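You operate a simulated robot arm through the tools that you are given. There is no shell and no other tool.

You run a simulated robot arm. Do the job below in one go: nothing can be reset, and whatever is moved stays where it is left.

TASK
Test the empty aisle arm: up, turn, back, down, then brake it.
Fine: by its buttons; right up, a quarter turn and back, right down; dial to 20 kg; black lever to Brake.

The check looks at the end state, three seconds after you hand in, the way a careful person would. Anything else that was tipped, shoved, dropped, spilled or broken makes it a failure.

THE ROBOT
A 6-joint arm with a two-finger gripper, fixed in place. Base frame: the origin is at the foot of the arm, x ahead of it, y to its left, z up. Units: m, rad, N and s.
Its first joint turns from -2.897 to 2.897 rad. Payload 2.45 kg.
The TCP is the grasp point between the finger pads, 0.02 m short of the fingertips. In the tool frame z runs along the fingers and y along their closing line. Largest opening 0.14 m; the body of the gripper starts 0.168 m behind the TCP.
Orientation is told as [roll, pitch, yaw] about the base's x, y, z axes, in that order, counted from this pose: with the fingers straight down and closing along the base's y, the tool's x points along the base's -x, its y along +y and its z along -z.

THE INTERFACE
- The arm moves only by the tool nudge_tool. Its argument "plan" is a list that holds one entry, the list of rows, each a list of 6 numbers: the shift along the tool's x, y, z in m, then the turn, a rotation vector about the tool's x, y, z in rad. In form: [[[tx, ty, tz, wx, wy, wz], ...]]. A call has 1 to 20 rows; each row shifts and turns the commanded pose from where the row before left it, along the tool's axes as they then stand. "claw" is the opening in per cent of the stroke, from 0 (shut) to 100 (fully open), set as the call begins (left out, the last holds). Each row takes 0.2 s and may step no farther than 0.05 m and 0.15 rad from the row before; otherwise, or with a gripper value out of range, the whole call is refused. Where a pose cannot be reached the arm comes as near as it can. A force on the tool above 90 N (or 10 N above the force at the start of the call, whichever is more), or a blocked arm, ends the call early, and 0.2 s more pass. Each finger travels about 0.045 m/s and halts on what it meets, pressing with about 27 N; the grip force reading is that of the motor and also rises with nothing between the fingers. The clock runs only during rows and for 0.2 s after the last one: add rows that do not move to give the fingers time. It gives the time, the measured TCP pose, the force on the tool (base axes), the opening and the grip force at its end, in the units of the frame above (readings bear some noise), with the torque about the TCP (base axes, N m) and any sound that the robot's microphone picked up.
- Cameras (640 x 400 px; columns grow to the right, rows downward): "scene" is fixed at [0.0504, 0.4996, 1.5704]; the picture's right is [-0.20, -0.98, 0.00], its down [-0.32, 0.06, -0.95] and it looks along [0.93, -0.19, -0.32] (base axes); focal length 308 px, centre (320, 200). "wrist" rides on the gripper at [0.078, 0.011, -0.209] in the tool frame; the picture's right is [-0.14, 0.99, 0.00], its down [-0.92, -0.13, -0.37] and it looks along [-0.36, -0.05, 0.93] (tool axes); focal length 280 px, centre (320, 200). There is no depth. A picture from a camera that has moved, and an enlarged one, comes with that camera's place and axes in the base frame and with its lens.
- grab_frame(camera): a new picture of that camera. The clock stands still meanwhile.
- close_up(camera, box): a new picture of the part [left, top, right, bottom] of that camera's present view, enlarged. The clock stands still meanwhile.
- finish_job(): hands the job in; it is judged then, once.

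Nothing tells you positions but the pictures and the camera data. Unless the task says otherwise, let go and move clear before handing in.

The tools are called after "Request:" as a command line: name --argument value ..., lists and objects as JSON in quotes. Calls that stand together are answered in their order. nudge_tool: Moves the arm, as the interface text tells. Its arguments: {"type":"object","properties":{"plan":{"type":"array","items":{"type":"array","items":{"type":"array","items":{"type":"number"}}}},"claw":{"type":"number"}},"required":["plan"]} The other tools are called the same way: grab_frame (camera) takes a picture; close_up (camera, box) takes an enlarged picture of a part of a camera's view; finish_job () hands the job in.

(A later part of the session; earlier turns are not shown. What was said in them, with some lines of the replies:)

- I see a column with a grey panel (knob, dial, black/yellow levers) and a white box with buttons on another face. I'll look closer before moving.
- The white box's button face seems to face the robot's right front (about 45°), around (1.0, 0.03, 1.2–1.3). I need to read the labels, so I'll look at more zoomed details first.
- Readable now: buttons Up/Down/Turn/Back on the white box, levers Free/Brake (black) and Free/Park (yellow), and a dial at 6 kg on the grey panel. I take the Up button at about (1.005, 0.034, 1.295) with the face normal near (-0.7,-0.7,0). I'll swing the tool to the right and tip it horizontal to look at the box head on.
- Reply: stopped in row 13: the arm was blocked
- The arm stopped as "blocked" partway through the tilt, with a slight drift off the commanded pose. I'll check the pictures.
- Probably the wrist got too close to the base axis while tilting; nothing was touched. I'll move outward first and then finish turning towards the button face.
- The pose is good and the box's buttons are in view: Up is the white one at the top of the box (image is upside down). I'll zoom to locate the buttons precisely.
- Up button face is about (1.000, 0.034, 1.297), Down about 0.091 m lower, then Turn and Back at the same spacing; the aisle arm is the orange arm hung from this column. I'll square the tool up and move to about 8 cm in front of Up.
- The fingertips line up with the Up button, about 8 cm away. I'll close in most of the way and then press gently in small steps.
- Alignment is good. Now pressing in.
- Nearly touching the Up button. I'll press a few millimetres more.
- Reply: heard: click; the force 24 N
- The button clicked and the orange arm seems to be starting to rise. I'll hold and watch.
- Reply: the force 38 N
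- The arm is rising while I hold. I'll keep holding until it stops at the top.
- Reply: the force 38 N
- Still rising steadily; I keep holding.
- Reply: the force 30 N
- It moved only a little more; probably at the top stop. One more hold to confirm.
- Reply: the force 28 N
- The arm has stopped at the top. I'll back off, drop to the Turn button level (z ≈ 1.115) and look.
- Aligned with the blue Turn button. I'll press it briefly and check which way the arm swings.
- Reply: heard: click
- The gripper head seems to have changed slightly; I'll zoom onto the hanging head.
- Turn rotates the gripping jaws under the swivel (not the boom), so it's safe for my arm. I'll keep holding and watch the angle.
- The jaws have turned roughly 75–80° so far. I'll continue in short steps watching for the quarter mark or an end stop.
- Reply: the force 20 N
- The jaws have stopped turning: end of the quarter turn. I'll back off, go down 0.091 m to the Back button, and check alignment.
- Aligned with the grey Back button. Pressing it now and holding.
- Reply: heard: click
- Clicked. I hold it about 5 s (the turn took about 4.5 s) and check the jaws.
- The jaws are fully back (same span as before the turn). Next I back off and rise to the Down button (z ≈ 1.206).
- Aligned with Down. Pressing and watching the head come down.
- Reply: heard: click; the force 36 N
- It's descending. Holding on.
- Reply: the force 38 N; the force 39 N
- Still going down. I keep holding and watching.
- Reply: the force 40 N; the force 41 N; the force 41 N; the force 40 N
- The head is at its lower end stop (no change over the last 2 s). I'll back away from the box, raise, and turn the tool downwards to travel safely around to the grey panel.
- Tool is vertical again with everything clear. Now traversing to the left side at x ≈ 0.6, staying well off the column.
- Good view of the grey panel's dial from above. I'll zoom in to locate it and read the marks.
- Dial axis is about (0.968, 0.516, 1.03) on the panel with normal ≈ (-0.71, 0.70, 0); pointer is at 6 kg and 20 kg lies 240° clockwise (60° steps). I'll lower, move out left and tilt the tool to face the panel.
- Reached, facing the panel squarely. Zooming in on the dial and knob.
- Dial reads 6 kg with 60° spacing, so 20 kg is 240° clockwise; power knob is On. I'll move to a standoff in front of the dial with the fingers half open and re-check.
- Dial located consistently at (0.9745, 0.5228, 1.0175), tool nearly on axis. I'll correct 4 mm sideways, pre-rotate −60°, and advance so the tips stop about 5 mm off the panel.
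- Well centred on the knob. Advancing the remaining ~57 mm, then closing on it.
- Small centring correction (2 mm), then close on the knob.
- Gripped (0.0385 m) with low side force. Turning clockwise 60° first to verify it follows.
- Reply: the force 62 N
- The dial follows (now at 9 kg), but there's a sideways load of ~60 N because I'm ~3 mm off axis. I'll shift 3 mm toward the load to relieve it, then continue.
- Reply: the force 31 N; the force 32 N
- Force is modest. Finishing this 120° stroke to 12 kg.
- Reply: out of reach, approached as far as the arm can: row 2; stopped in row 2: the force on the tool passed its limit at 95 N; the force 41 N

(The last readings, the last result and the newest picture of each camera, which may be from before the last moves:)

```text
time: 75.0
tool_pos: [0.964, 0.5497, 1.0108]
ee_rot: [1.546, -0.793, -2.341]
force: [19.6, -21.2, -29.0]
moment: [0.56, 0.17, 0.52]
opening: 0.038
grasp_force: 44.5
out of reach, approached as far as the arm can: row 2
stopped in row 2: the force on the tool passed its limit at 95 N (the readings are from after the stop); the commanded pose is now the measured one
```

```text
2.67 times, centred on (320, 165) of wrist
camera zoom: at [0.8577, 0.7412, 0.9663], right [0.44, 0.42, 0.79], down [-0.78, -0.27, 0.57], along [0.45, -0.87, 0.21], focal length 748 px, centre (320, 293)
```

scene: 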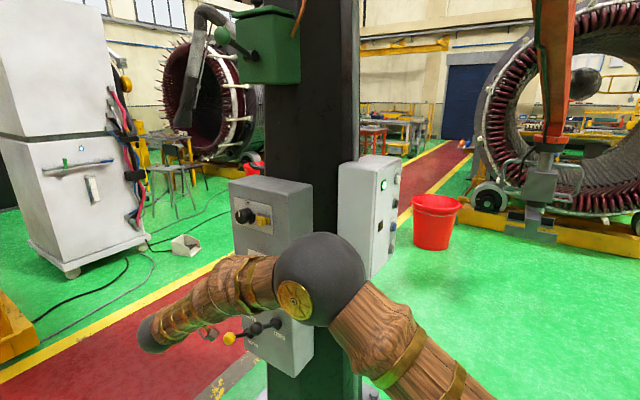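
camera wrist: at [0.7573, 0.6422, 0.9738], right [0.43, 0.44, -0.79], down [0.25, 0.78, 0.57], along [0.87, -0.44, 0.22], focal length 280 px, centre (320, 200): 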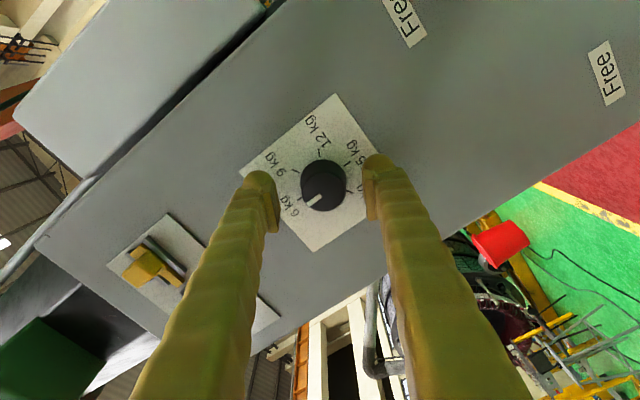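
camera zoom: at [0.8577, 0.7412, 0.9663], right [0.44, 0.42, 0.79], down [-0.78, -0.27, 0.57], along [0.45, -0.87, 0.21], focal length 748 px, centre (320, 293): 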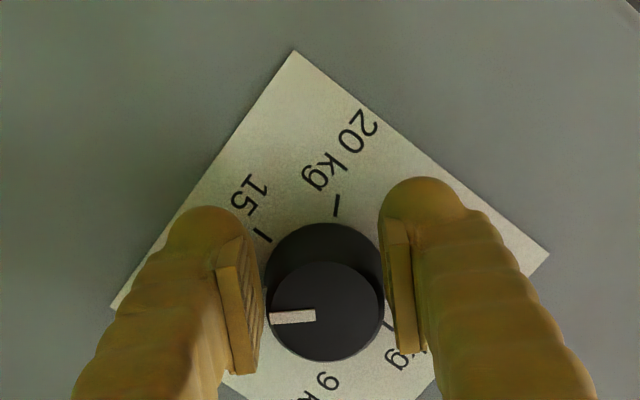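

The wrist ran into its rotation limit near +45°, so I stop there. I'll open, back off straight, and work from the negative side of the wrist range instead.

Request:
nudge_tool --plan '[[[0, 0, 0, 0, 0, 0], [0, 0, 0, 0, 0, 0], [0, 0, 0, 0, 0, 0]]]' --claw 50

Request:
nudge_tool --plan '[[[0, 0, -0.03, 0, 0, 0], [0, 0, -0.03, 0, 0, 0], [0, 0, 0, 0, 0, -0.1496], [0, 0, 0, 0, 0, -0.1496], [0, 0, 0, 0, 0, -0.1496], [0, 0, 0, 0, 0, -0.1496], [0, 0, 0, 0, 0, -0.1496], [0, 0, 0, 0, 0, 0]]]'

Request:
grab_frame --camera "wrist"

Request:
close_up --camera "wrist" --box '[240, 90, 400, 240]'

```text
time: 75.8
tool_pos: [0.9618, 0.5515, 1.0143]
ee_rot: [1.55, -0.787, -2.341]
force: [-0.7, -0.7, 0.5]
moment: [0.02, -0.01, 0.01]
opening: 0.0698
grasp_force: 0.0
```

```text
time: 77.6
tool_pos: [0.9195, 0.5951, 1.0149]
ee_rot: [1.159, -1.532, -1.945]
force: [0.4, 0.1, -0.4]
moment: [0.02, 0.0, -0.01]
opening: 0.07
grasp_force: 0.2
```

```text
taken
camera wrist: at [0.7793, 0.7516, 0.9406], right [0.7, 0.69, 0.17], down [-0.36, 0.14, 0.92], along [0.62, -0.71, 0.35], focal length 280 px, centre (320, 200)
```

wrist: 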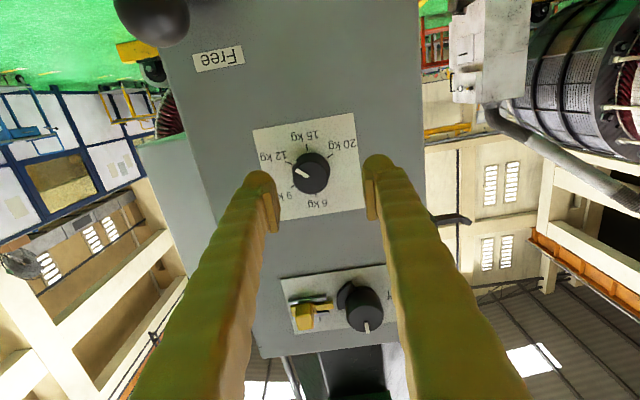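

```text
2.67 times, centred on (320, 165) of wrist
camera zoom: at [0.7793, 0.7516, 0.9406], right [0.7, 0.69, 0.17], down [-0.36, 0.14, 0.92], along [0.62, -0.71, 0.35], focal length 748 px, centre (320, 293)
```

zoom: 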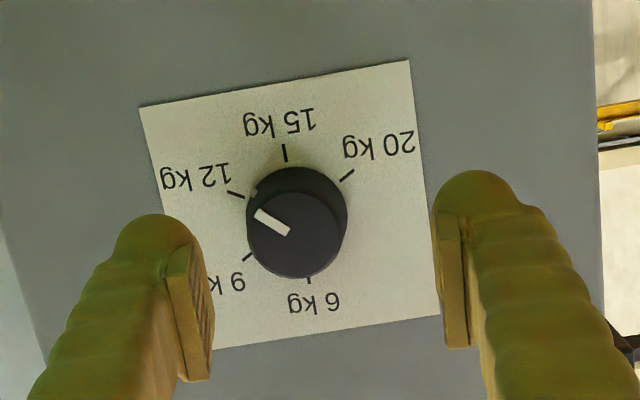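

The dial now points at 12 kg; 120° more is needed. I'll re-square and re-centre the tool, then pre-rotate to about −112° before gripping again.

Request:
nudge_tool --plan '[[[0, 0, 0, -0.018, -0.015, -0.03], [-0.004, -0.0105, 0, 0, 0, 0], [0, 0, 0, 0, 0, -0.15], [0, 0, 0, 0, 0, -0.15], [0, 0, 0, 0, 0, -0.15], [0, 0, 0, 0, 0, -0.15], [0, 0, 0, 0, 0, -0.15], [0, 0, 0, 0, 0, -0.15], [0, 0, 0, 0, 0, -0.15], [0, 0, 0, 0, 0, -0.15], [0, 0, 0, 0, 0, -0.15], [0, 0, 0, 0, 0, -0.15], [0, 0, 0, 0, 0, -0.15], [0, 0, 0, 0, 0, -0.15], [0, 0, 0, 0, 0, -0.15], [0, 0, 0, 0, 0, 0]]]'

Request:
grab_frame --camera "wrist"

Request:
close_up --camera "wrist" --box '[240, 90, 400, 240]'

Request:
grab_frame --camera "scene"

```text
time: 81.0
tool_pos: [0.9134, 0.5858, 1.0197]
ee_rot: [-1.572, 0.375, 0.802]
force: [0.2, -1.3, 0.3]
moment: [0.02, 0.0, 0.01]
opening: 0.0698
grasp_force: 0.1
```

```text
taken
camera wrist: at [0.707, 0.6752, 1.0376], right [-0.16, -0.17, -0.97], down [0.36, 0.91, -0.22], along [0.92, -0.39, -0.09], focal length 280 px, centre (320, 200)
```

wrist: 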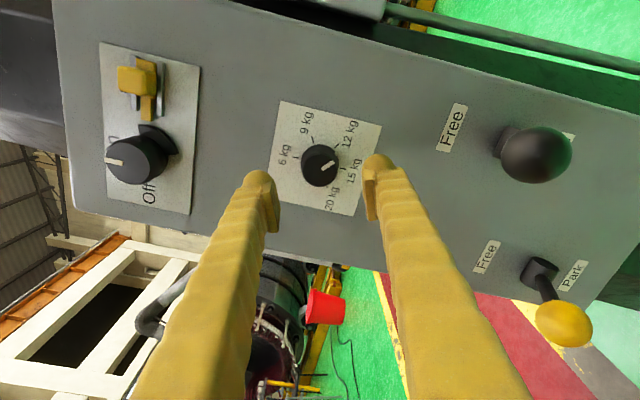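

```text
2.67 times, centred on (320, 165) of wrist
camera zoom: at [0.707, 0.6752, 1.0376], right [-0.16, -0.17, -0.97], down [0.36, 0.91, -0.22], along [0.92, -0.39, -0.09], focal length 748 px, centre (320, 293)
```

zoom: 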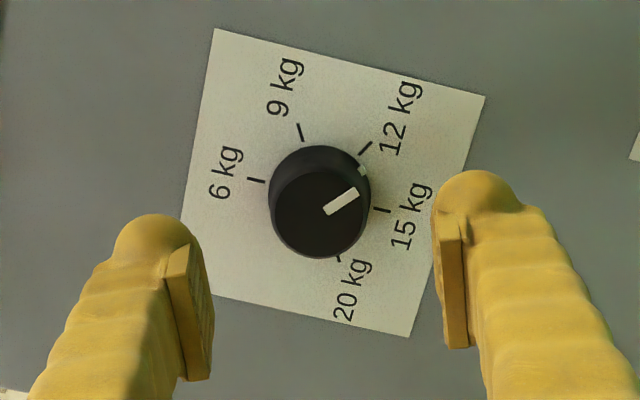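

```text
taken
```

scene: 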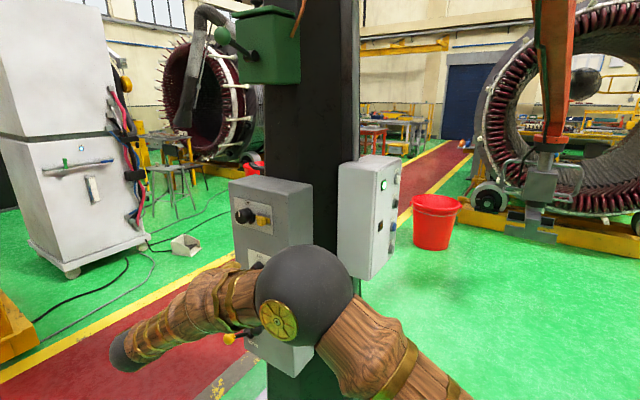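

Dial sits slightly past 12 kg; about 108° more to reach 20 kg. The tool is on axis per my earlier grip reading, so I advance 60 mm and grip.

Request:
nudge_tool --plan '[[[0, 0, 0.03, 0, 0, 0], [0, 0, 0.02, 0, 0, 0], [0, 0, 0.01, 0, 0, 0], [0, 0, 0, 0, 0, 0]]]'

Request:
close_up --camera "wrist" --box '[240, 90, 400, 240]'

Request:
nudge_tool --plan '[[[0, 0, 0, 0, 0, 0], [0, 0, 0, 0, 0, 0], [0, 0, 0, 0, 0, 0], [0, 0, 0, 0, 0, 0], [0, 0, 0, 0, 0, 0]]]' --claw 0

Request:
close_up --camera "wrist" --box '[240, 90, 400, 240]'

```text
time: 82.0
tool_pos: [0.9535, 0.5467, 1.0207]
ee_rot: [-1.574, 0.374, 0.802]
force: [0.3, -0.2, 0.1]
moment: [-0.02, -0.04, 0.01]
opening: 0.07
grasp_force: 0.1
```

```text
2.67 times, centred on (320, 165) of wrist
camera zoom: at [0.7482, 0.6343, 1.0385], right [-0.16, -0.17, -0.97], down [0.36, 0.91, -0.22], along [0.92, -0.39, -0.09], focal length 748 px, centre (320, 293)
```

zoom: 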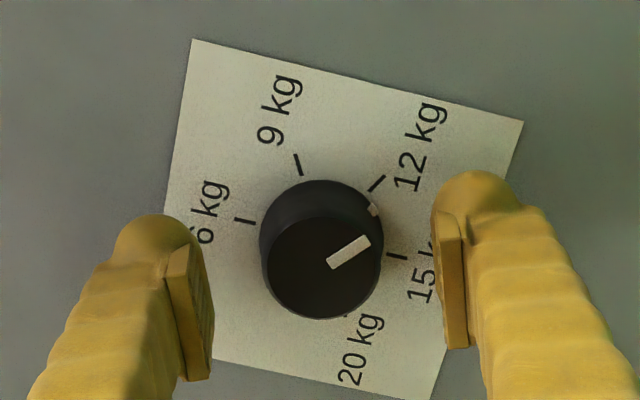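

```text
time: 83.2
tool_pos: [0.952, 0.5485, 1.0184]
ee_rot: [-1.572, 0.374, 0.804]
force: [-74.9, 29.7, -24.3]
moment: [-1.31, -1.39, 0.05]
opening: 0.0341
grasp_force: 45.3
```

```text
2.67 times, centred on (320, 165) of wrist
camera zoom: at [0.7454, 0.6369, 1.0373], right [-0.16, -0.17, -0.97], down [0.36, 0.91, -0.22], along [0.92, -0.39, -0.09], focal length 748 px, centre (320, 293)
```

zoom: 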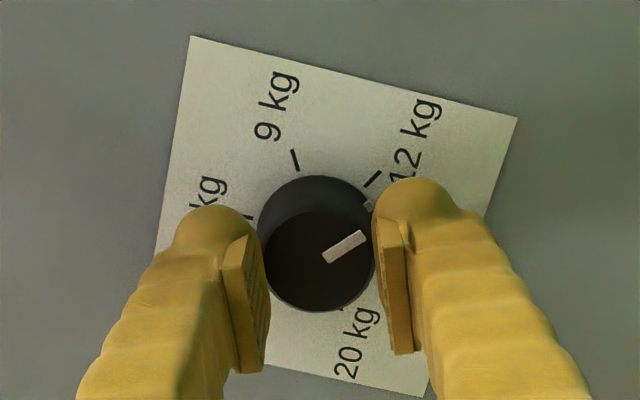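

The fingers caught only the tapered front (opening 0.034, axial push 75 N) – I'm ~6 mm too shallow. I'll open, go 5.5 mm deeper and grip again.

Request:
nudge_tool --plan '[[[0, 0, 0, 0, 0, 0], [0, 0, 0, 0, 0, 0], [0, 0, 0, 0, 0, 0]]]' --claw 50

Request:
nudge_tool --plan '[[[0, 0, 0.004, 0, 0, 0], [0, 0, 0.002, 0, 0, 0], [0, 0, 0, 0, 0, 0]]]'

Request:
close_up --camera "wrist" --box '[240, 90, 400, 240]'

```text
time: 83.5
tool_pos: [0.9509, 0.5496, 1.0183]
ee_rot: [-1.57, 0.375, 0.806]
force: [0.6, 0.4, 0.3]
moment: [0.04, -0.02, 0.01]
opening: 0.0604
grasp_force: 0.1
stopped in row 1: the force on the tool passed its limit at 98 N (the readings are from after the stop); the commanded pose is now the measured one
```

```text
time: 84.3
tool_pos: [0.9531, 0.5454, 1.0194]
ee_rot: [-1.572, 0.376, 0.804]
force: [0.1, -0.3, -0.5]
moment: [0.0, -0.04, 0.01]
opening: 0.07
grasp_force: 0.1
```

```text
2.67 times, centred on (320, 165) of wrist
camera zoom: at [0.7477, 0.634, 1.0382], right [-0.16, -0.17, -0.97], down [0.36, 0.91, -0.22], along [0.92, -0.38, -0.09], focal length 748 px, centre (320, 293)
```

zoom: 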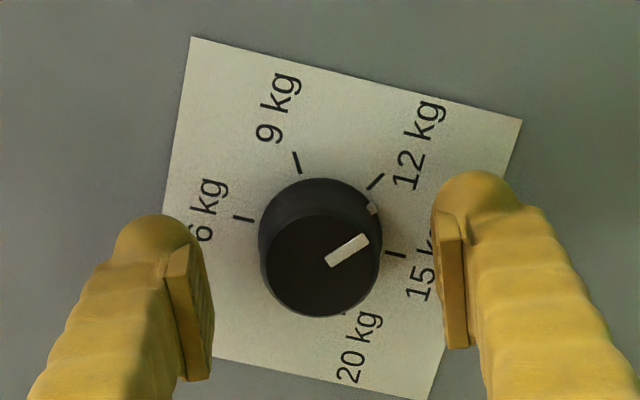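

Request:
nudge_tool --plan '[[[0, 0, 0.003, 0, 0, 0], [0, 0, 0.002, 0, 0, 0], [0, 0, 0, 0, 0, 0]]]'

Request:
nudge_tool --plan '[[[0, 0, 0, 0, 0, 0], [0, 0, 0, 0, 0, 0], [0, 0, 0, 0, 0, 0], [0, 0, 0, 0, 0, 0]]]' --claw 0

Request:
close_up --camera "wrist" --box '[240, 90, 400, 240]'

```text
time: 85.1
tool_pos: [0.9575, 0.5428, 1.0197]
ee_rot: [-1.571, 0.377, 0.807]
force: [0.4, 0.0, 1.2]
moment: [0.02, 0.01, 0.02]
opening: 0.0698
grasp_force: 0.1
```

```text
time: 86.1
tool_pos: [0.9564, 0.5417, 1.0193]
ee_rot: [-1.572, 0.376, 0.807]
force: [2.2, 1.5, 2.5]
moment: [-0.01, -0.04, 0.03]
opening: 0.0382
grasp_force: 43.6
```

```text
2.67 times, centred on (320, 165) of wrist
camera zoom: at [0.7516, 0.6302, 1.0382], right [-0.16, -0.17, -0.97], down [0.36, 0.91, -0.22], along [0.92, -0.38, -0.09], focal length 748 px, centre (320, 293)
```

zoom: 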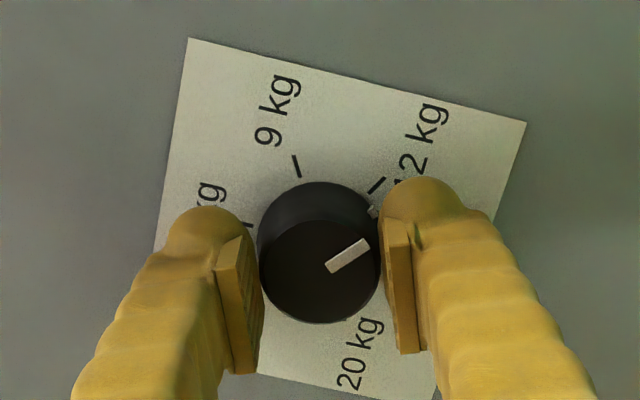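

Solid grip now (0.0382 m, almost no side force). Turning clockwise in two parts.

Request:
nudge_tool --plan '[[[0, 0, 0, 0, 0, 0.14], [0, 0, 0, 0, 0, 0.14], [0, 0, 0, 0, 0, 0.14], [0, 0, 0, 0, 0, 0.14], [0, 0, 0, 0, 0, 0.14], [0, 0, 0, 0, 0, 0.14], [0, 0, 0, 0, 0, 0]]]'

Request:
close_up --camera "wrist" --box '[240, 90, 400, 240]'

```text
time: 87.7
tool_pos: [0.9577, 0.5418, 1.0205]
ee_rot: [-1.571, -0.467, 0.806]
force: [-12.0, -24.5, 28.5]
moment: [-0.15, -0.12, -0.44]
opening: 0.0381
grasp_force: 45.2
```

```text
2.67 times, centred on (320, 165) of wrist
camera zoom: at [0.7599, 0.6392, 0.975], right [0.39, 0.41, -0.82], down [0.26, 0.81, 0.53], along [0.88, -0.42, 0.21], focal length 748 px, centre (320, 293)
```

zoom: 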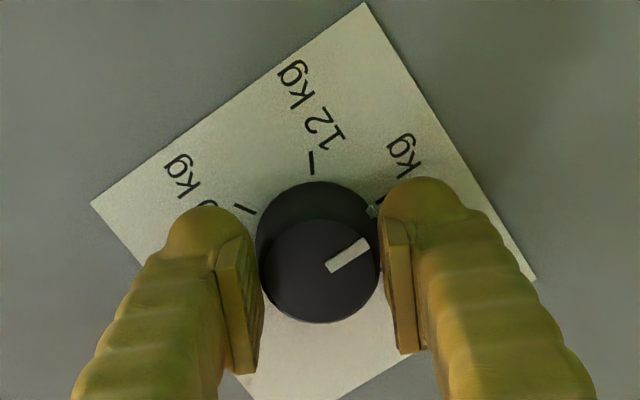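

On 15 kg now. I'll relieve the ~37 N side load (2 mm) and turn the remaining ~60°.

Request:
nudge_tool --plan '[[[0, -0.0018, 0, 0, 0, 0], [0, 0, 0, 0, 0, 0.14], [0, 0, 0, 0, 0, 0.14], [0, 0, 0, 0, 0, 0.14], [0, 0, 0, 0, 0, 0.14], [0, 0, 0, 0, 0, 0]]]'

Request:
close_up --camera "wrist" --box '[240, 90, 400, 240]'

```text
time: 89.1
tool_pos: [0.9569, 0.542, 1.0209]
ee_rot: [-1.569, -1.027, 0.806]
force: [13.0, -9.2, 4.7]
moment: [0.0, -0.02, 0.04]
opening: 0.0379
grasp_force: 45.0
```

```text
2.67 times, centred on (320, 165) of wrist
camera zoom: at [0.7825, 0.6633, 0.948], right [0.63, 0.66, -0.4], down [-0.01, 0.52, 0.85], along [0.77, -0.54, 0.34], focal length 748 px, centre (320, 293)
```

zoom: 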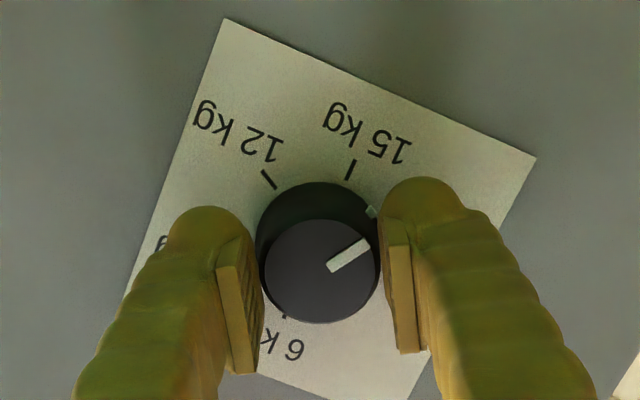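

Request:
nudge_tool --plan '[[[0, 0, 0, 0, 0, 0.14], [0, 0, 0, 0, 0, 0.14], [0, 0, 0, 0, 0, 0.14], [0, 0, 0, 0, 0, 0]]]'

Request:
close_up --camera "wrist" --box '[240, 90, 400, 240]'

```text
time: 90.1
tool_pos: [0.9569, 0.5419, 1.0206]
ee_rot: [-1.569, -1.446, 0.803]
force: [-15.6, -10.7, -0.6]
moment: [-0.03, -0.05, -0.25]
opening: 0.038
grasp_force: 44.2
```

```text
2.67 times, centred on (320, 165) of wrist
camera zoom: at [0.8048, 0.6866, 0.9416], right [0.69, 0.72, 0.01], down [-0.27, 0.25, 0.93], along [0.67, -0.65, 0.37], focal length 748 px, centre (320, 293)
```

zoom: 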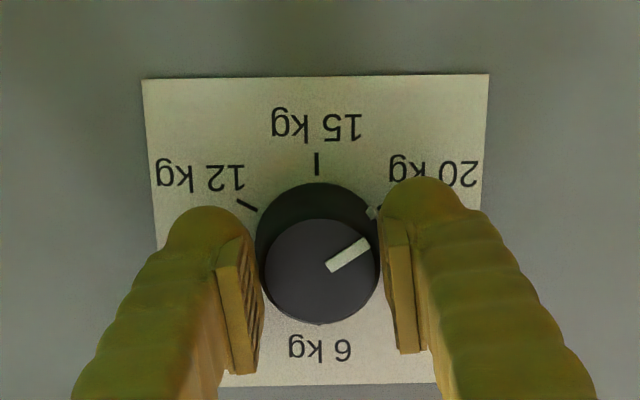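

Index is essentially on the 20 kg tick. I'll open, back off, and verify.

Request:
nudge_tool --plan '[[[0, 0, 0, 0, 0, 0.04], [0, 0, 0, 0, 0, 0]]]'

Request:
nudge_tool --plan '[[[0, 0, 0, 0, 0, 0], [0, 0, 0, 0, 0, 0], [0, 0, 0, 0, 0, 0]]]' --claw 50

Request:
nudge_tool --plan '[[[0, 0, -0.03, 0, 0, 0], [0, 0, -0.04, 0, 0, 0], [0, 0, -0.04, 0, 0, 0], [0, 0, 0, 0, 0, 0]]]'

Request:
close_up --camera "wrist" --box '[240, 90, 400, 240]'

Request:
grab_frame --camera "wrist"

```text
time: 90.7
tool_pos: [0.958, 0.5415, 1.0195]
ee_rot: [-1.571, -1.484, 0.807]
force: [-29.8, -12.5, 0.8]
moment: [0.02, 0.02, -0.41]
opening: 0.0379
grasp_force: 44.7
```

```text
time: 91.5
tool_pos: [0.9569, 0.5415, 1.0205]
ee_rot: [-1.571, -1.484, 0.809]
force: [0.1, 0.6, -0.4]
moment: [-0.01, 0.0, 0.02]
opening: 0.0698
grasp_force: 0.0
```

```text
time: 92.5
tool_pos: [0.877, 0.6194, 1.0186]
ee_rot: [-1.57, -1.482, 0.807]
force: [-0.2, -0.5, -0.4]
moment: [0.01, -0.01, 0.0]
opening: 0.07
grasp_force: 0.1
```

```text
2.67 times, centred on (320, 165) of wrist
camera zoom: at [0.7267, 0.7658, 0.9403], right [0.69, 0.72, 0.05], down [-0.3, 0.22, 0.93], along [0.66, -0.66, 0.37], focal length 748 px, centre (320, 293)
```

zoom: 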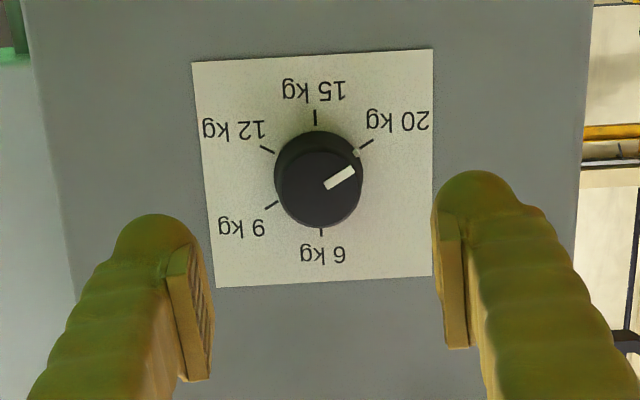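

```text
taken
camera wrist: at [0.7267, 0.7658, 0.9403], right [0.69, 0.72, 0.05], down [-0.3, 0.22, 0.93], along [0.66, -0.66, 0.37], focal length 280 px, centre (320, 200)
```

wrist: 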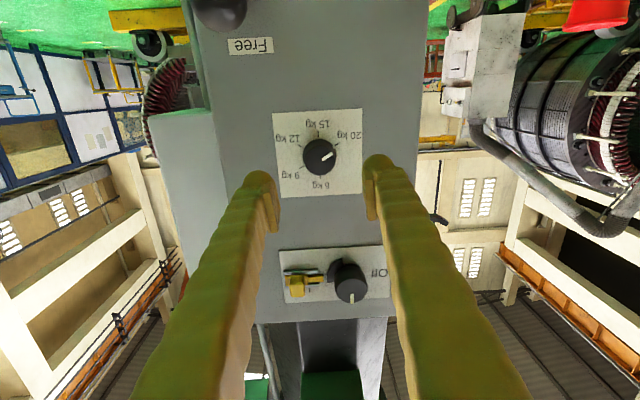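

Dial reads 20 kg. Next: the black lever. I'll back away and lower to view both levers.

Request:
nudge_tool --plan '[[[0, 0, -0.05, 0, 0, 0], [0, 0, -0.05, 0, 0, 0], [0, 0, -0.05, 0, 0, 0], [0.05, 0, 0, 0, 0, 0], [0.05, 0, 0, 0, 0, 0], [0.05, 0, 0, 0, 0, 0], [0, 0, 0, 0, 0, 0]]]' --claw 0

Request:
grab_frame --camera "wrist"

Request:
close_up --camera "wrist" --box '[200, 0, 420, 160]'

Request:
grab_frame --camera "scene"

```text
time: 94.1
tool_pos: [0.7589, 0.7114, 0.8723]
ee_rot: [-1.572, -1.483, 0.809]
force: [0.3, -0.1, 0.2]
moment: [-0.01, -0.01, 0.01]
opening: 0.0003
grasp_force: 27.1
```

```text
taken
camera wrist: at [0.6091, 0.8576, 0.7923], right [0.69, 0.72, 0.05], down [-0.3, 0.22, 0.93], along [0.66, -0.66, 0.37], focal length 280 px, centre (320, 200)
```

wrist: 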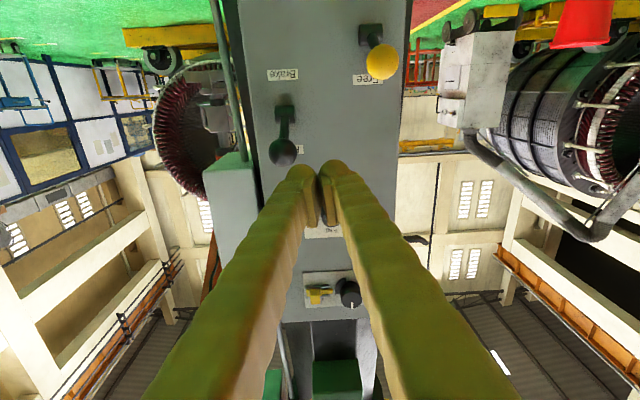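

```text
2.50 times, centred on (310, 80) of wrist
camera zoom: at [0.6091, 0.8576, 0.7923], right [0.69, 0.72, 0.05], down [-0.3, 0.22, 0.93], along [0.66, -0.66, 0.37], focal length 701 px, centre (345, 500)
```

zoom: 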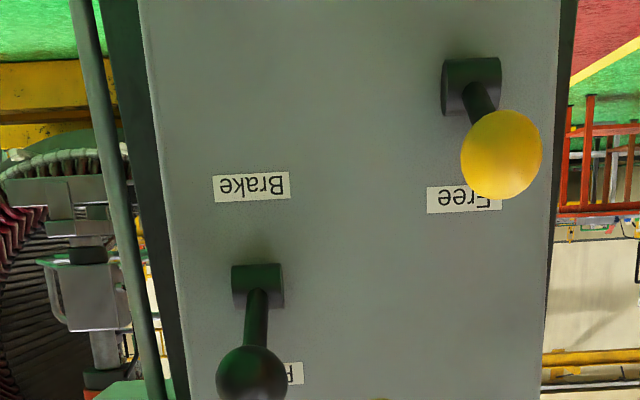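

```text
taken
```

scene: 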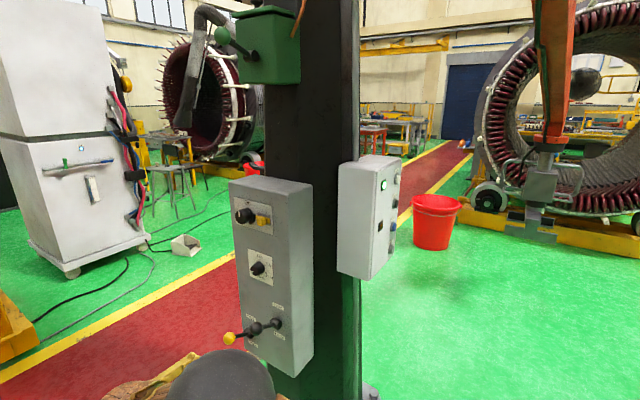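

Both levers are up at Free; black ball ≈ (0.866, 0.533, 0.874), pivot at z ≈ 0.829, so Brake is a push down to about z 0.785. I'll bring the closed fingers level above the black ball, keeping clear of the yellow one 15 cm to the left.

Request:
nudge_tool --plan '[[[-0.04, 0, 0, 0, 0, 0.09], [-0.045, 0, 0, 0, 0, 0], [0, -0.027, 0, 0, 0, 0], [0, -0.027, 0, 0, 0, 0], [0, 0, 0.05, 0, 0, 0], [0, 0, 0.03, 0, 0, 0], [0, 0, 0, 0, 0, 0]]]'

Request:
grab_frame --camera "wrist"

Request:
grab_frame --camera "scene"

```text
time: 95.7
tool_pos: [0.7831, 0.6178, 0.957]
ee_rot: [1.595, -1.568, -2.359]
force: [0.3, 0.1, -0.4]
moment: [-0.02, 0.01, 0.02]
opening: 0.0
grasp_force: 27.5
```

```text
taken
camera wrist: at [0.6378, 0.7702, 0.8787], right [0.68, 0.71, 0.14], down [-0.36, 0.16, 0.92], along [0.64, -0.68, 0.36], focal length 280 px, centre (320, 200)
```

wrist: 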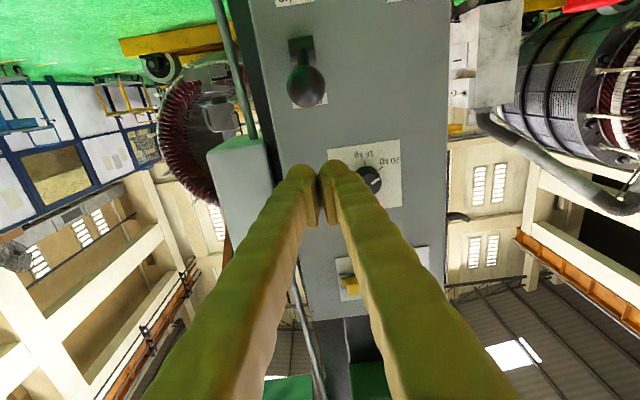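

```text
taken
```

scene: 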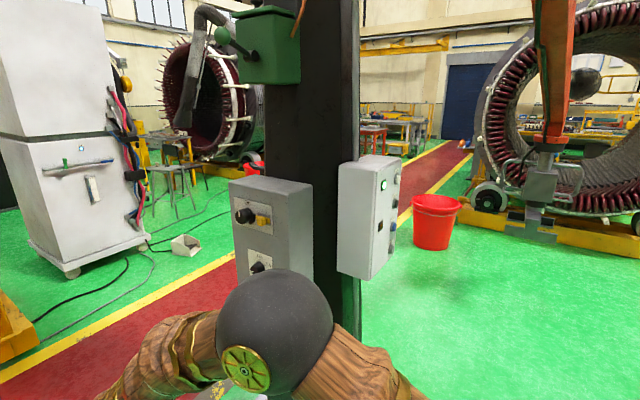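

The ball position is confirmed at (0.866, 0.533, 0.873). Moving over it, then pressing down in steps.

Request:
nudge_tool --plan '[[[0, -0.003, 0.04, 0, 0, 0], [0, 0, 0.05, 0, 0, 0], [0, 0, 0.032, 0, 0, 0], [0.02, 0, 0, 0, 0, 0], [0.015, 0, 0, 0, 0, 0], [0, 0, 0, 0, 0, 0]]]'

Request:
grab_frame --camera "wrist"

Request:
close_up --camera "wrist" --box '[230, 40, 410, 220]'

```text
time: 97.1
tool_pos: [0.8703, 0.5327, 0.9217]
ee_rot: [1.599, -1.567, -2.362]
force: [0.1, -0.3, 0.5]
moment: [-0.01, -0.01, -0.04]
opening: 0.0001
grasp_force: 27.0
```

```text
taken
camera wrist: at [0.7254, 0.6849, 0.8429], right [0.68, 0.72, 0.14], down [-0.36, 0.16, 0.92], along [0.64, -0.68, 0.36], focal length 280 px, centre (320, 200)
```

wrist: 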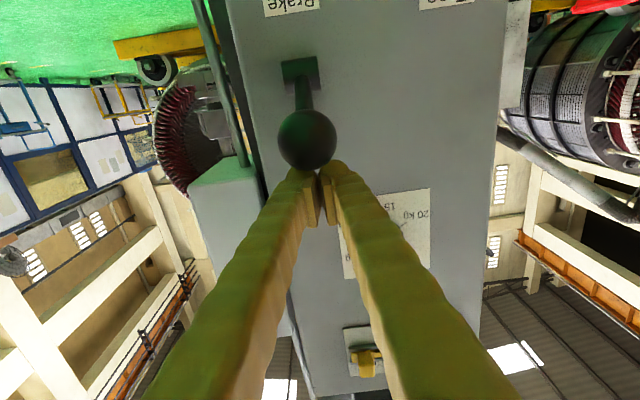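

```text
2.22 times, centred on (320, 130) of wrist
camera zoom: at [0.7254, 0.6849, 0.8429], right [0.68, 0.72, 0.14], down [-0.36, 0.16, 0.92], along [0.64, -0.68, 0.36], focal length 623 px, centre (320, 356)
```

zoom: 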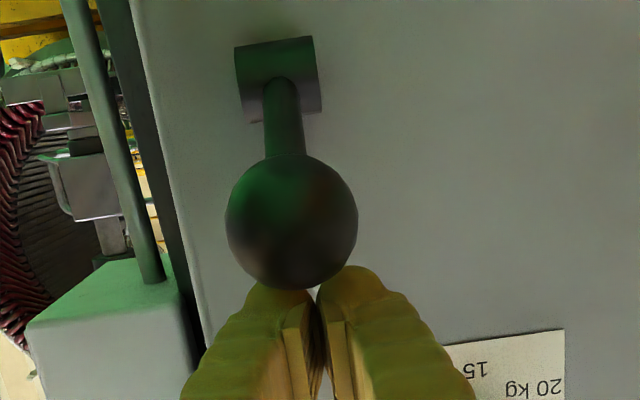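

Positioned over the ball. Pressing down gradually while watching the force.

Request:
nudge_tool --plan '[[[0, -0.003, 0, 0, 0, 0], [0.008, 0, 0, 0, 0, 0], [0.008, 0, 0, 0, 0, 0], [0.008, 0, 0, 0, 0, 0], [0, 0, 0, 0, 0, 0]]]'

Request:
close_up --camera "wrist" --box '[230, 40, 410, 220]'

```text
time: 98.3
tool_pos: [0.8658, 0.5327, 0.8957]
ee_rot: [1.527, -1.568, -2.292]
force: [0.6, -0.5, -0.6]
moment: [-0.01, -0.03, 0.0]
opening: 0.0001
grasp_force: 27.3
```

```text
2.22 times, centred on (320, 130) of wrist
camera zoom: at [0.7208, 0.6835, 0.8174], right [0.68, 0.71, 0.14], down [-0.36, 0.16, 0.92], along [0.64, -0.68, 0.36], focal length 623 px, centre (320, 356)
```

zoom: 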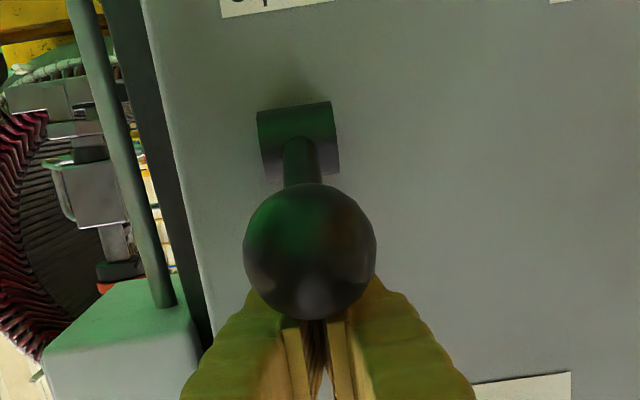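

The lever is already following with little resistance. Continuing down.

Request:
nudge_tool --plan '[[[0.01, 0, 0, 0, 0, 0], [0.01, 0, 0, 0, 0, 0], [0.01, 0, 0, 0, 0, 0], [0.01, 0, 0, 0, 0, 0], [0, 0, 0, 0, 0, 0]]]'

Request:
close_up --camera "wrist" --box '[230, 40, 410, 220]'

```text
time: 99.5
tool_pos: [0.8673, 0.532, 0.8568]
ee_rot: [1.577, -1.567, -2.341]
force: [0.5, -0.9, -0.5]
moment: [0.02, 0.0, 0.02]
opening: 0.0001
grasp_force: 27.4
```

```text
2.22 times, centred on (320, 130) of wrist
camera zoom: at [0.7223, 0.6845, 0.778], right [0.68, 0.71, 0.14], down [-0.36, 0.16, 0.92], along [0.64, -0.68, 0.36], focal length 623 px, centre (320, 356)
```

zoom: 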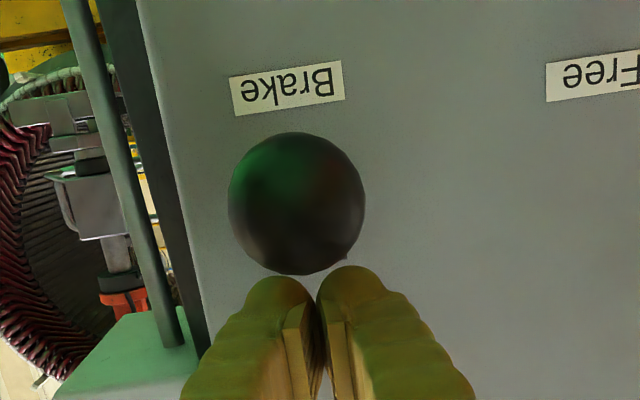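

The ball has dropped ahead of the fingers towards Brake. I'll keep following it down to be sure it is fully home.

Request:
nudge_tool --plan '[[[0.008, 0, 0, 0, 0, 0], [0.008, 0, 0, 0, 0, 0], [0.006, 0, 0, 0, 0, 0], [0, 0, 0, 0, 0, 0]]]'

Request:
close_up --camera "wrist" --box '[230, 40, 410, 220]'

```text
time: 100.5
tool_pos: [0.8666, 0.532, 0.8355]
ee_rot: [1.585, -1.569, -2.351]
force: [0.4, -0.4, -0.2]
moment: [0.01, 0.02, 0.02]
opening: 0.0001
grasp_force: 26.9
```

```text
2.22 times, centred on (320, 130) of wrist
camera zoom: at [0.7214, 0.6841, 0.7575], right [0.68, 0.71, 0.14], down [-0.36, 0.16, 0.92], along [0.64, -0.68, 0.36], focal length 623 px, centre (320, 356)
```

zoom: 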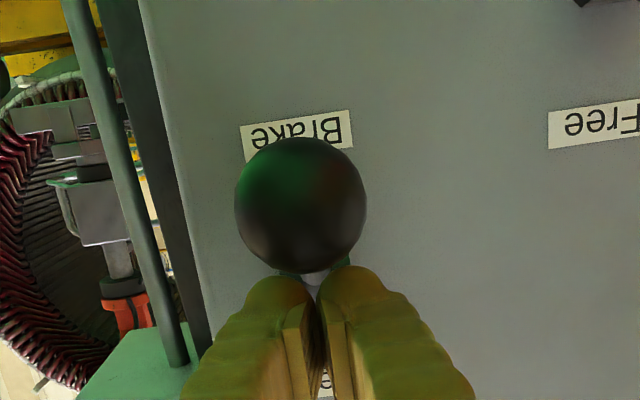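

Still moving with the fingers. A bit more, watching for the stop.

Request:
nudge_tool --plan '[[[0.006, 0, 0, 0, 0, 0], [0.006, 0, 0, 0, 0, 0], [0, 0, 0, 0, 0, 0]]]'

Request:
close_up --camera "wrist" --box '[230, 40, 410, 220]'

```text
time: 101.3
tool_pos: [0.8666, 0.5335, 0.8232]
ee_rot: [1.592, -1.568, -2.356]
force: [-0.8, 0.1, -0.2]
moment: [-0.02, -0.01, -0.01]
opening: 0.0001
grasp_force: 27.0
```

```text
2.22 times, centred on (320, 130) of wrist
camera zoom: at [0.7218, 0.6844, 0.7447], right [0.68, 0.72, 0.14], down [-0.36, 0.16, 0.92], along [0.64, -0.68, 0.36], focal length 623 px, centre (320, 356)
```

zoom: 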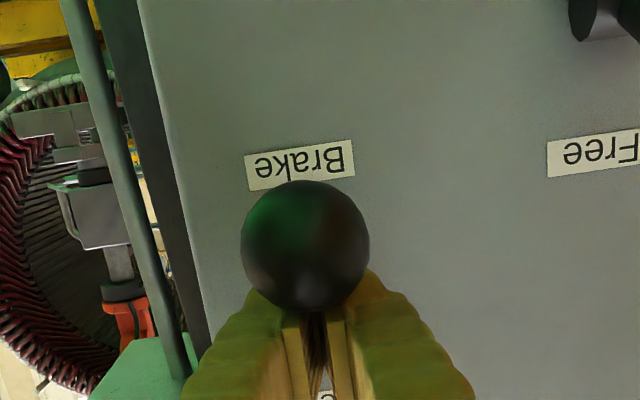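

Ball is now at z ≈ 0.785, the mirror of its Free position. One small extra push to confirm it's against its stop.

Request:
nudge_tool --plan '[[[0.004, 0, 0, 0, 0, 0], [0.003, 0, 0, 0, 0, 0], [0, 0, 0, 0, 0, 0]]]'

Request:
close_up --camera "wrist" --box '[230, 40, 410, 220]'

```text
time: 102.1
tool_pos: [0.8685, 0.5326, 0.822]
ee_rot: [2.101, -1.561, -2.865]
force: [-29.4, -3.2, 84.6]
moment: [-0.83, 0.06, -0.64]
opening: 0.0059
grasp_force: 28.8
```

```text
2.22 times, centred on (320, 130) of wrist
camera zoom: at [0.7228, 0.6848, 0.7429], right [0.68, 0.71, 0.15], down [-0.36, 0.16, 0.92], along [0.63, -0.68, 0.37], focal length 623 px, centre (320, 356)
```

zoom: 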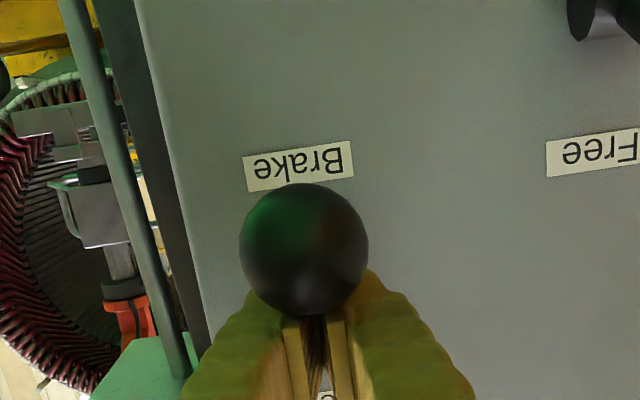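

Firm against the stop: lever is at Brake. Now I lift off and withdraw.

Request:
nudge_tool --plan '[[[-0.01, 0, 0, 0, 0, 0], [-0.03, 0, 0, 0, 0, 0], [0, 0, -0.05, 0, 0, 0], [0, 0, -0.05, 0, 0, 0], [0, 0, -0.05, 0, 0, 0], [0, 0, -0.05, 0, 0, 0], [0, 0, 0, 0, 0, 0]]]'

Request:
grab_frame --camera "wrist"

Request:
close_up --camera "wrist" --box '[230, 0, 430, 160]'

Request:
grab_frame --camera "scene"

```text
time: 103.7
tool_pos: [0.7203, 0.6751, 0.8558]
ee_rot: [1.596, -1.568, -2.362]
force: [0.5, -0.3, -0.3]
moment: [-0.01, 0.03, 0.0]
opening: 0.0
grasp_force: 29.3
```

```text
taken
camera wrist: at [0.5744, 0.827, 0.777], right [0.68, 0.71, 0.14], down [-0.36, 0.16, 0.92], along [0.64, -0.68, 0.36], focal length 280 px, centre (320, 200)
```

wrist: 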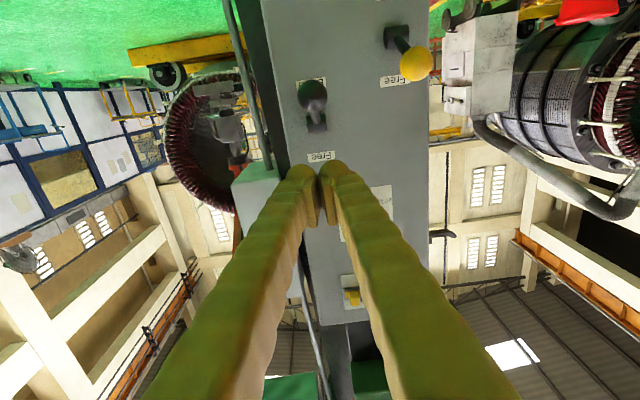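

```text
2.50 times, centred on (330, 80) of wrist
camera zoom: at [0.5744, 0.827, 0.777], right [0.68, 0.71, 0.14], down [-0.36, 0.16, 0.92], along [0.64, -0.68, 0.36], focal length 701 px, centre (295, 500)
```

zoom: 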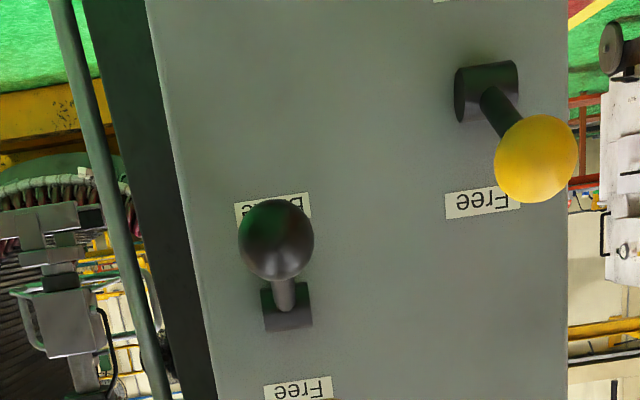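

```text
taken
```

scene: 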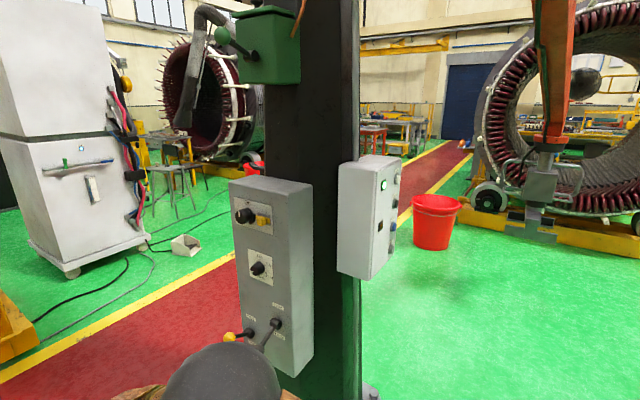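

Black lever points down to Brake; yellow is still at Free. Final checks on the dial, lamps and aisle-arm head.

Request:
close_up --camera "scene" --box '[225, 180, 325, 380]'

Request:
close_up --camera "scene" --box '[340, 150, 420, 280]'

Request:
close_up --camera "scene" --box '[480, 80, 620, 260]'

Request:
close_up --camera "scene" --box '[240, 245, 285, 290]'

```text
2.00 times, centred on (275, 280) of scene
camera zoom: at [0.0504, 0.4996, 1.5704], right [-0.2, -0.98, 0.0], down [-0.32, 0.06, -0.95], along [0.93, -0.19, -0.32], focal length 616 px, centre (410, 40)
```

zoom: 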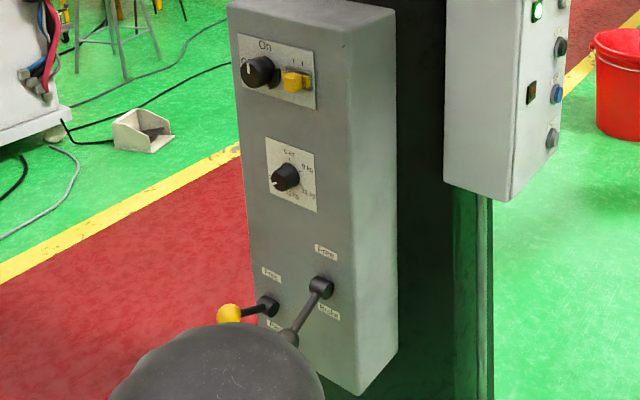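

```text
3.08 times, centred on (380, 215) of scene
camera zoom: at [0.0504, 0.4996, 1.5704], right [-0.2, -0.98, 0.0], down [-0.32, 0.06, -0.95], along [0.93, -0.19, -0.32], focal length 948 px, centre (135, 154)
```

zoom: 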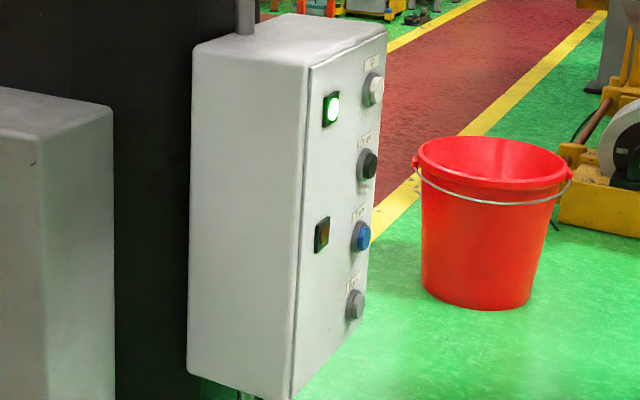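

```text
2.22 times, centred on (550, 170) of scene
camera zoom: at [0.0504, 0.4996, 1.5704], right [-0.2, -0.98, 0.0], down [-0.32, 0.06, -0.95], along [0.93, -0.19, -0.32], focal length 685 px, centre (-191, 267)
```

zoom: 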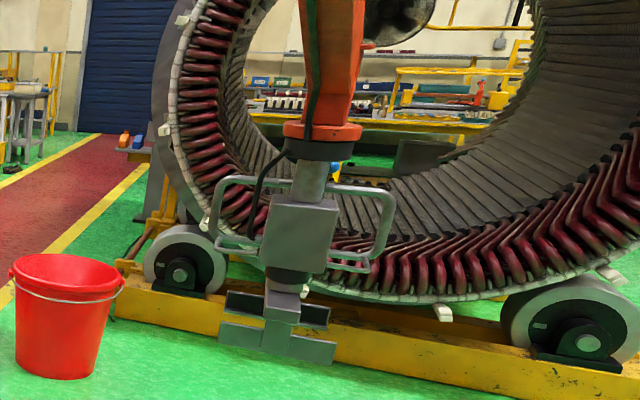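

```text
8.89 times, centred on (262, 268) of scene
camera zoom: at [0.0504, 0.4996, 1.5704], right [-0.2, -0.98, 0.0], down [-0.32, 0.06, -0.95], along [0.93, -0.19, -0.32], focal length 2738 px, centre (831, -400)
```

zoom: 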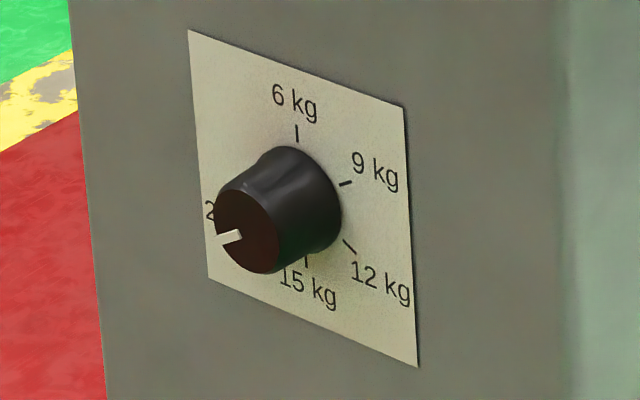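

Everything checks out: the head is right down with its jaws turned back, the dial is on 20 kg, the black lever is at Brake and the yellow lever and power knob are untouched. My arm is clear of the panel, so I'm handing in.

Request:
finish_job

```text
The job is handed in.
```

The test of the empty aisle arm is finished and handed in. I ran it right up, turned the head a quarter turn and back, then ran it right down, all from its own buttons. Each movement was held until the arm stopped by itself.

- **Dial:** it now reads 20 kg, turned clockwise from 6 kg. The first turn ran into my wrist's rotation limit near 12 kg. The force limit stopped me there, and I regripped to finish.
- **Black lever:** it is down at Brake, pressed firmly against its stop.
- **Everything else:** the yellow lever is still at Free and the power knob is still On. I saw nothing knocked or moved, and my arm is clear of the panel.
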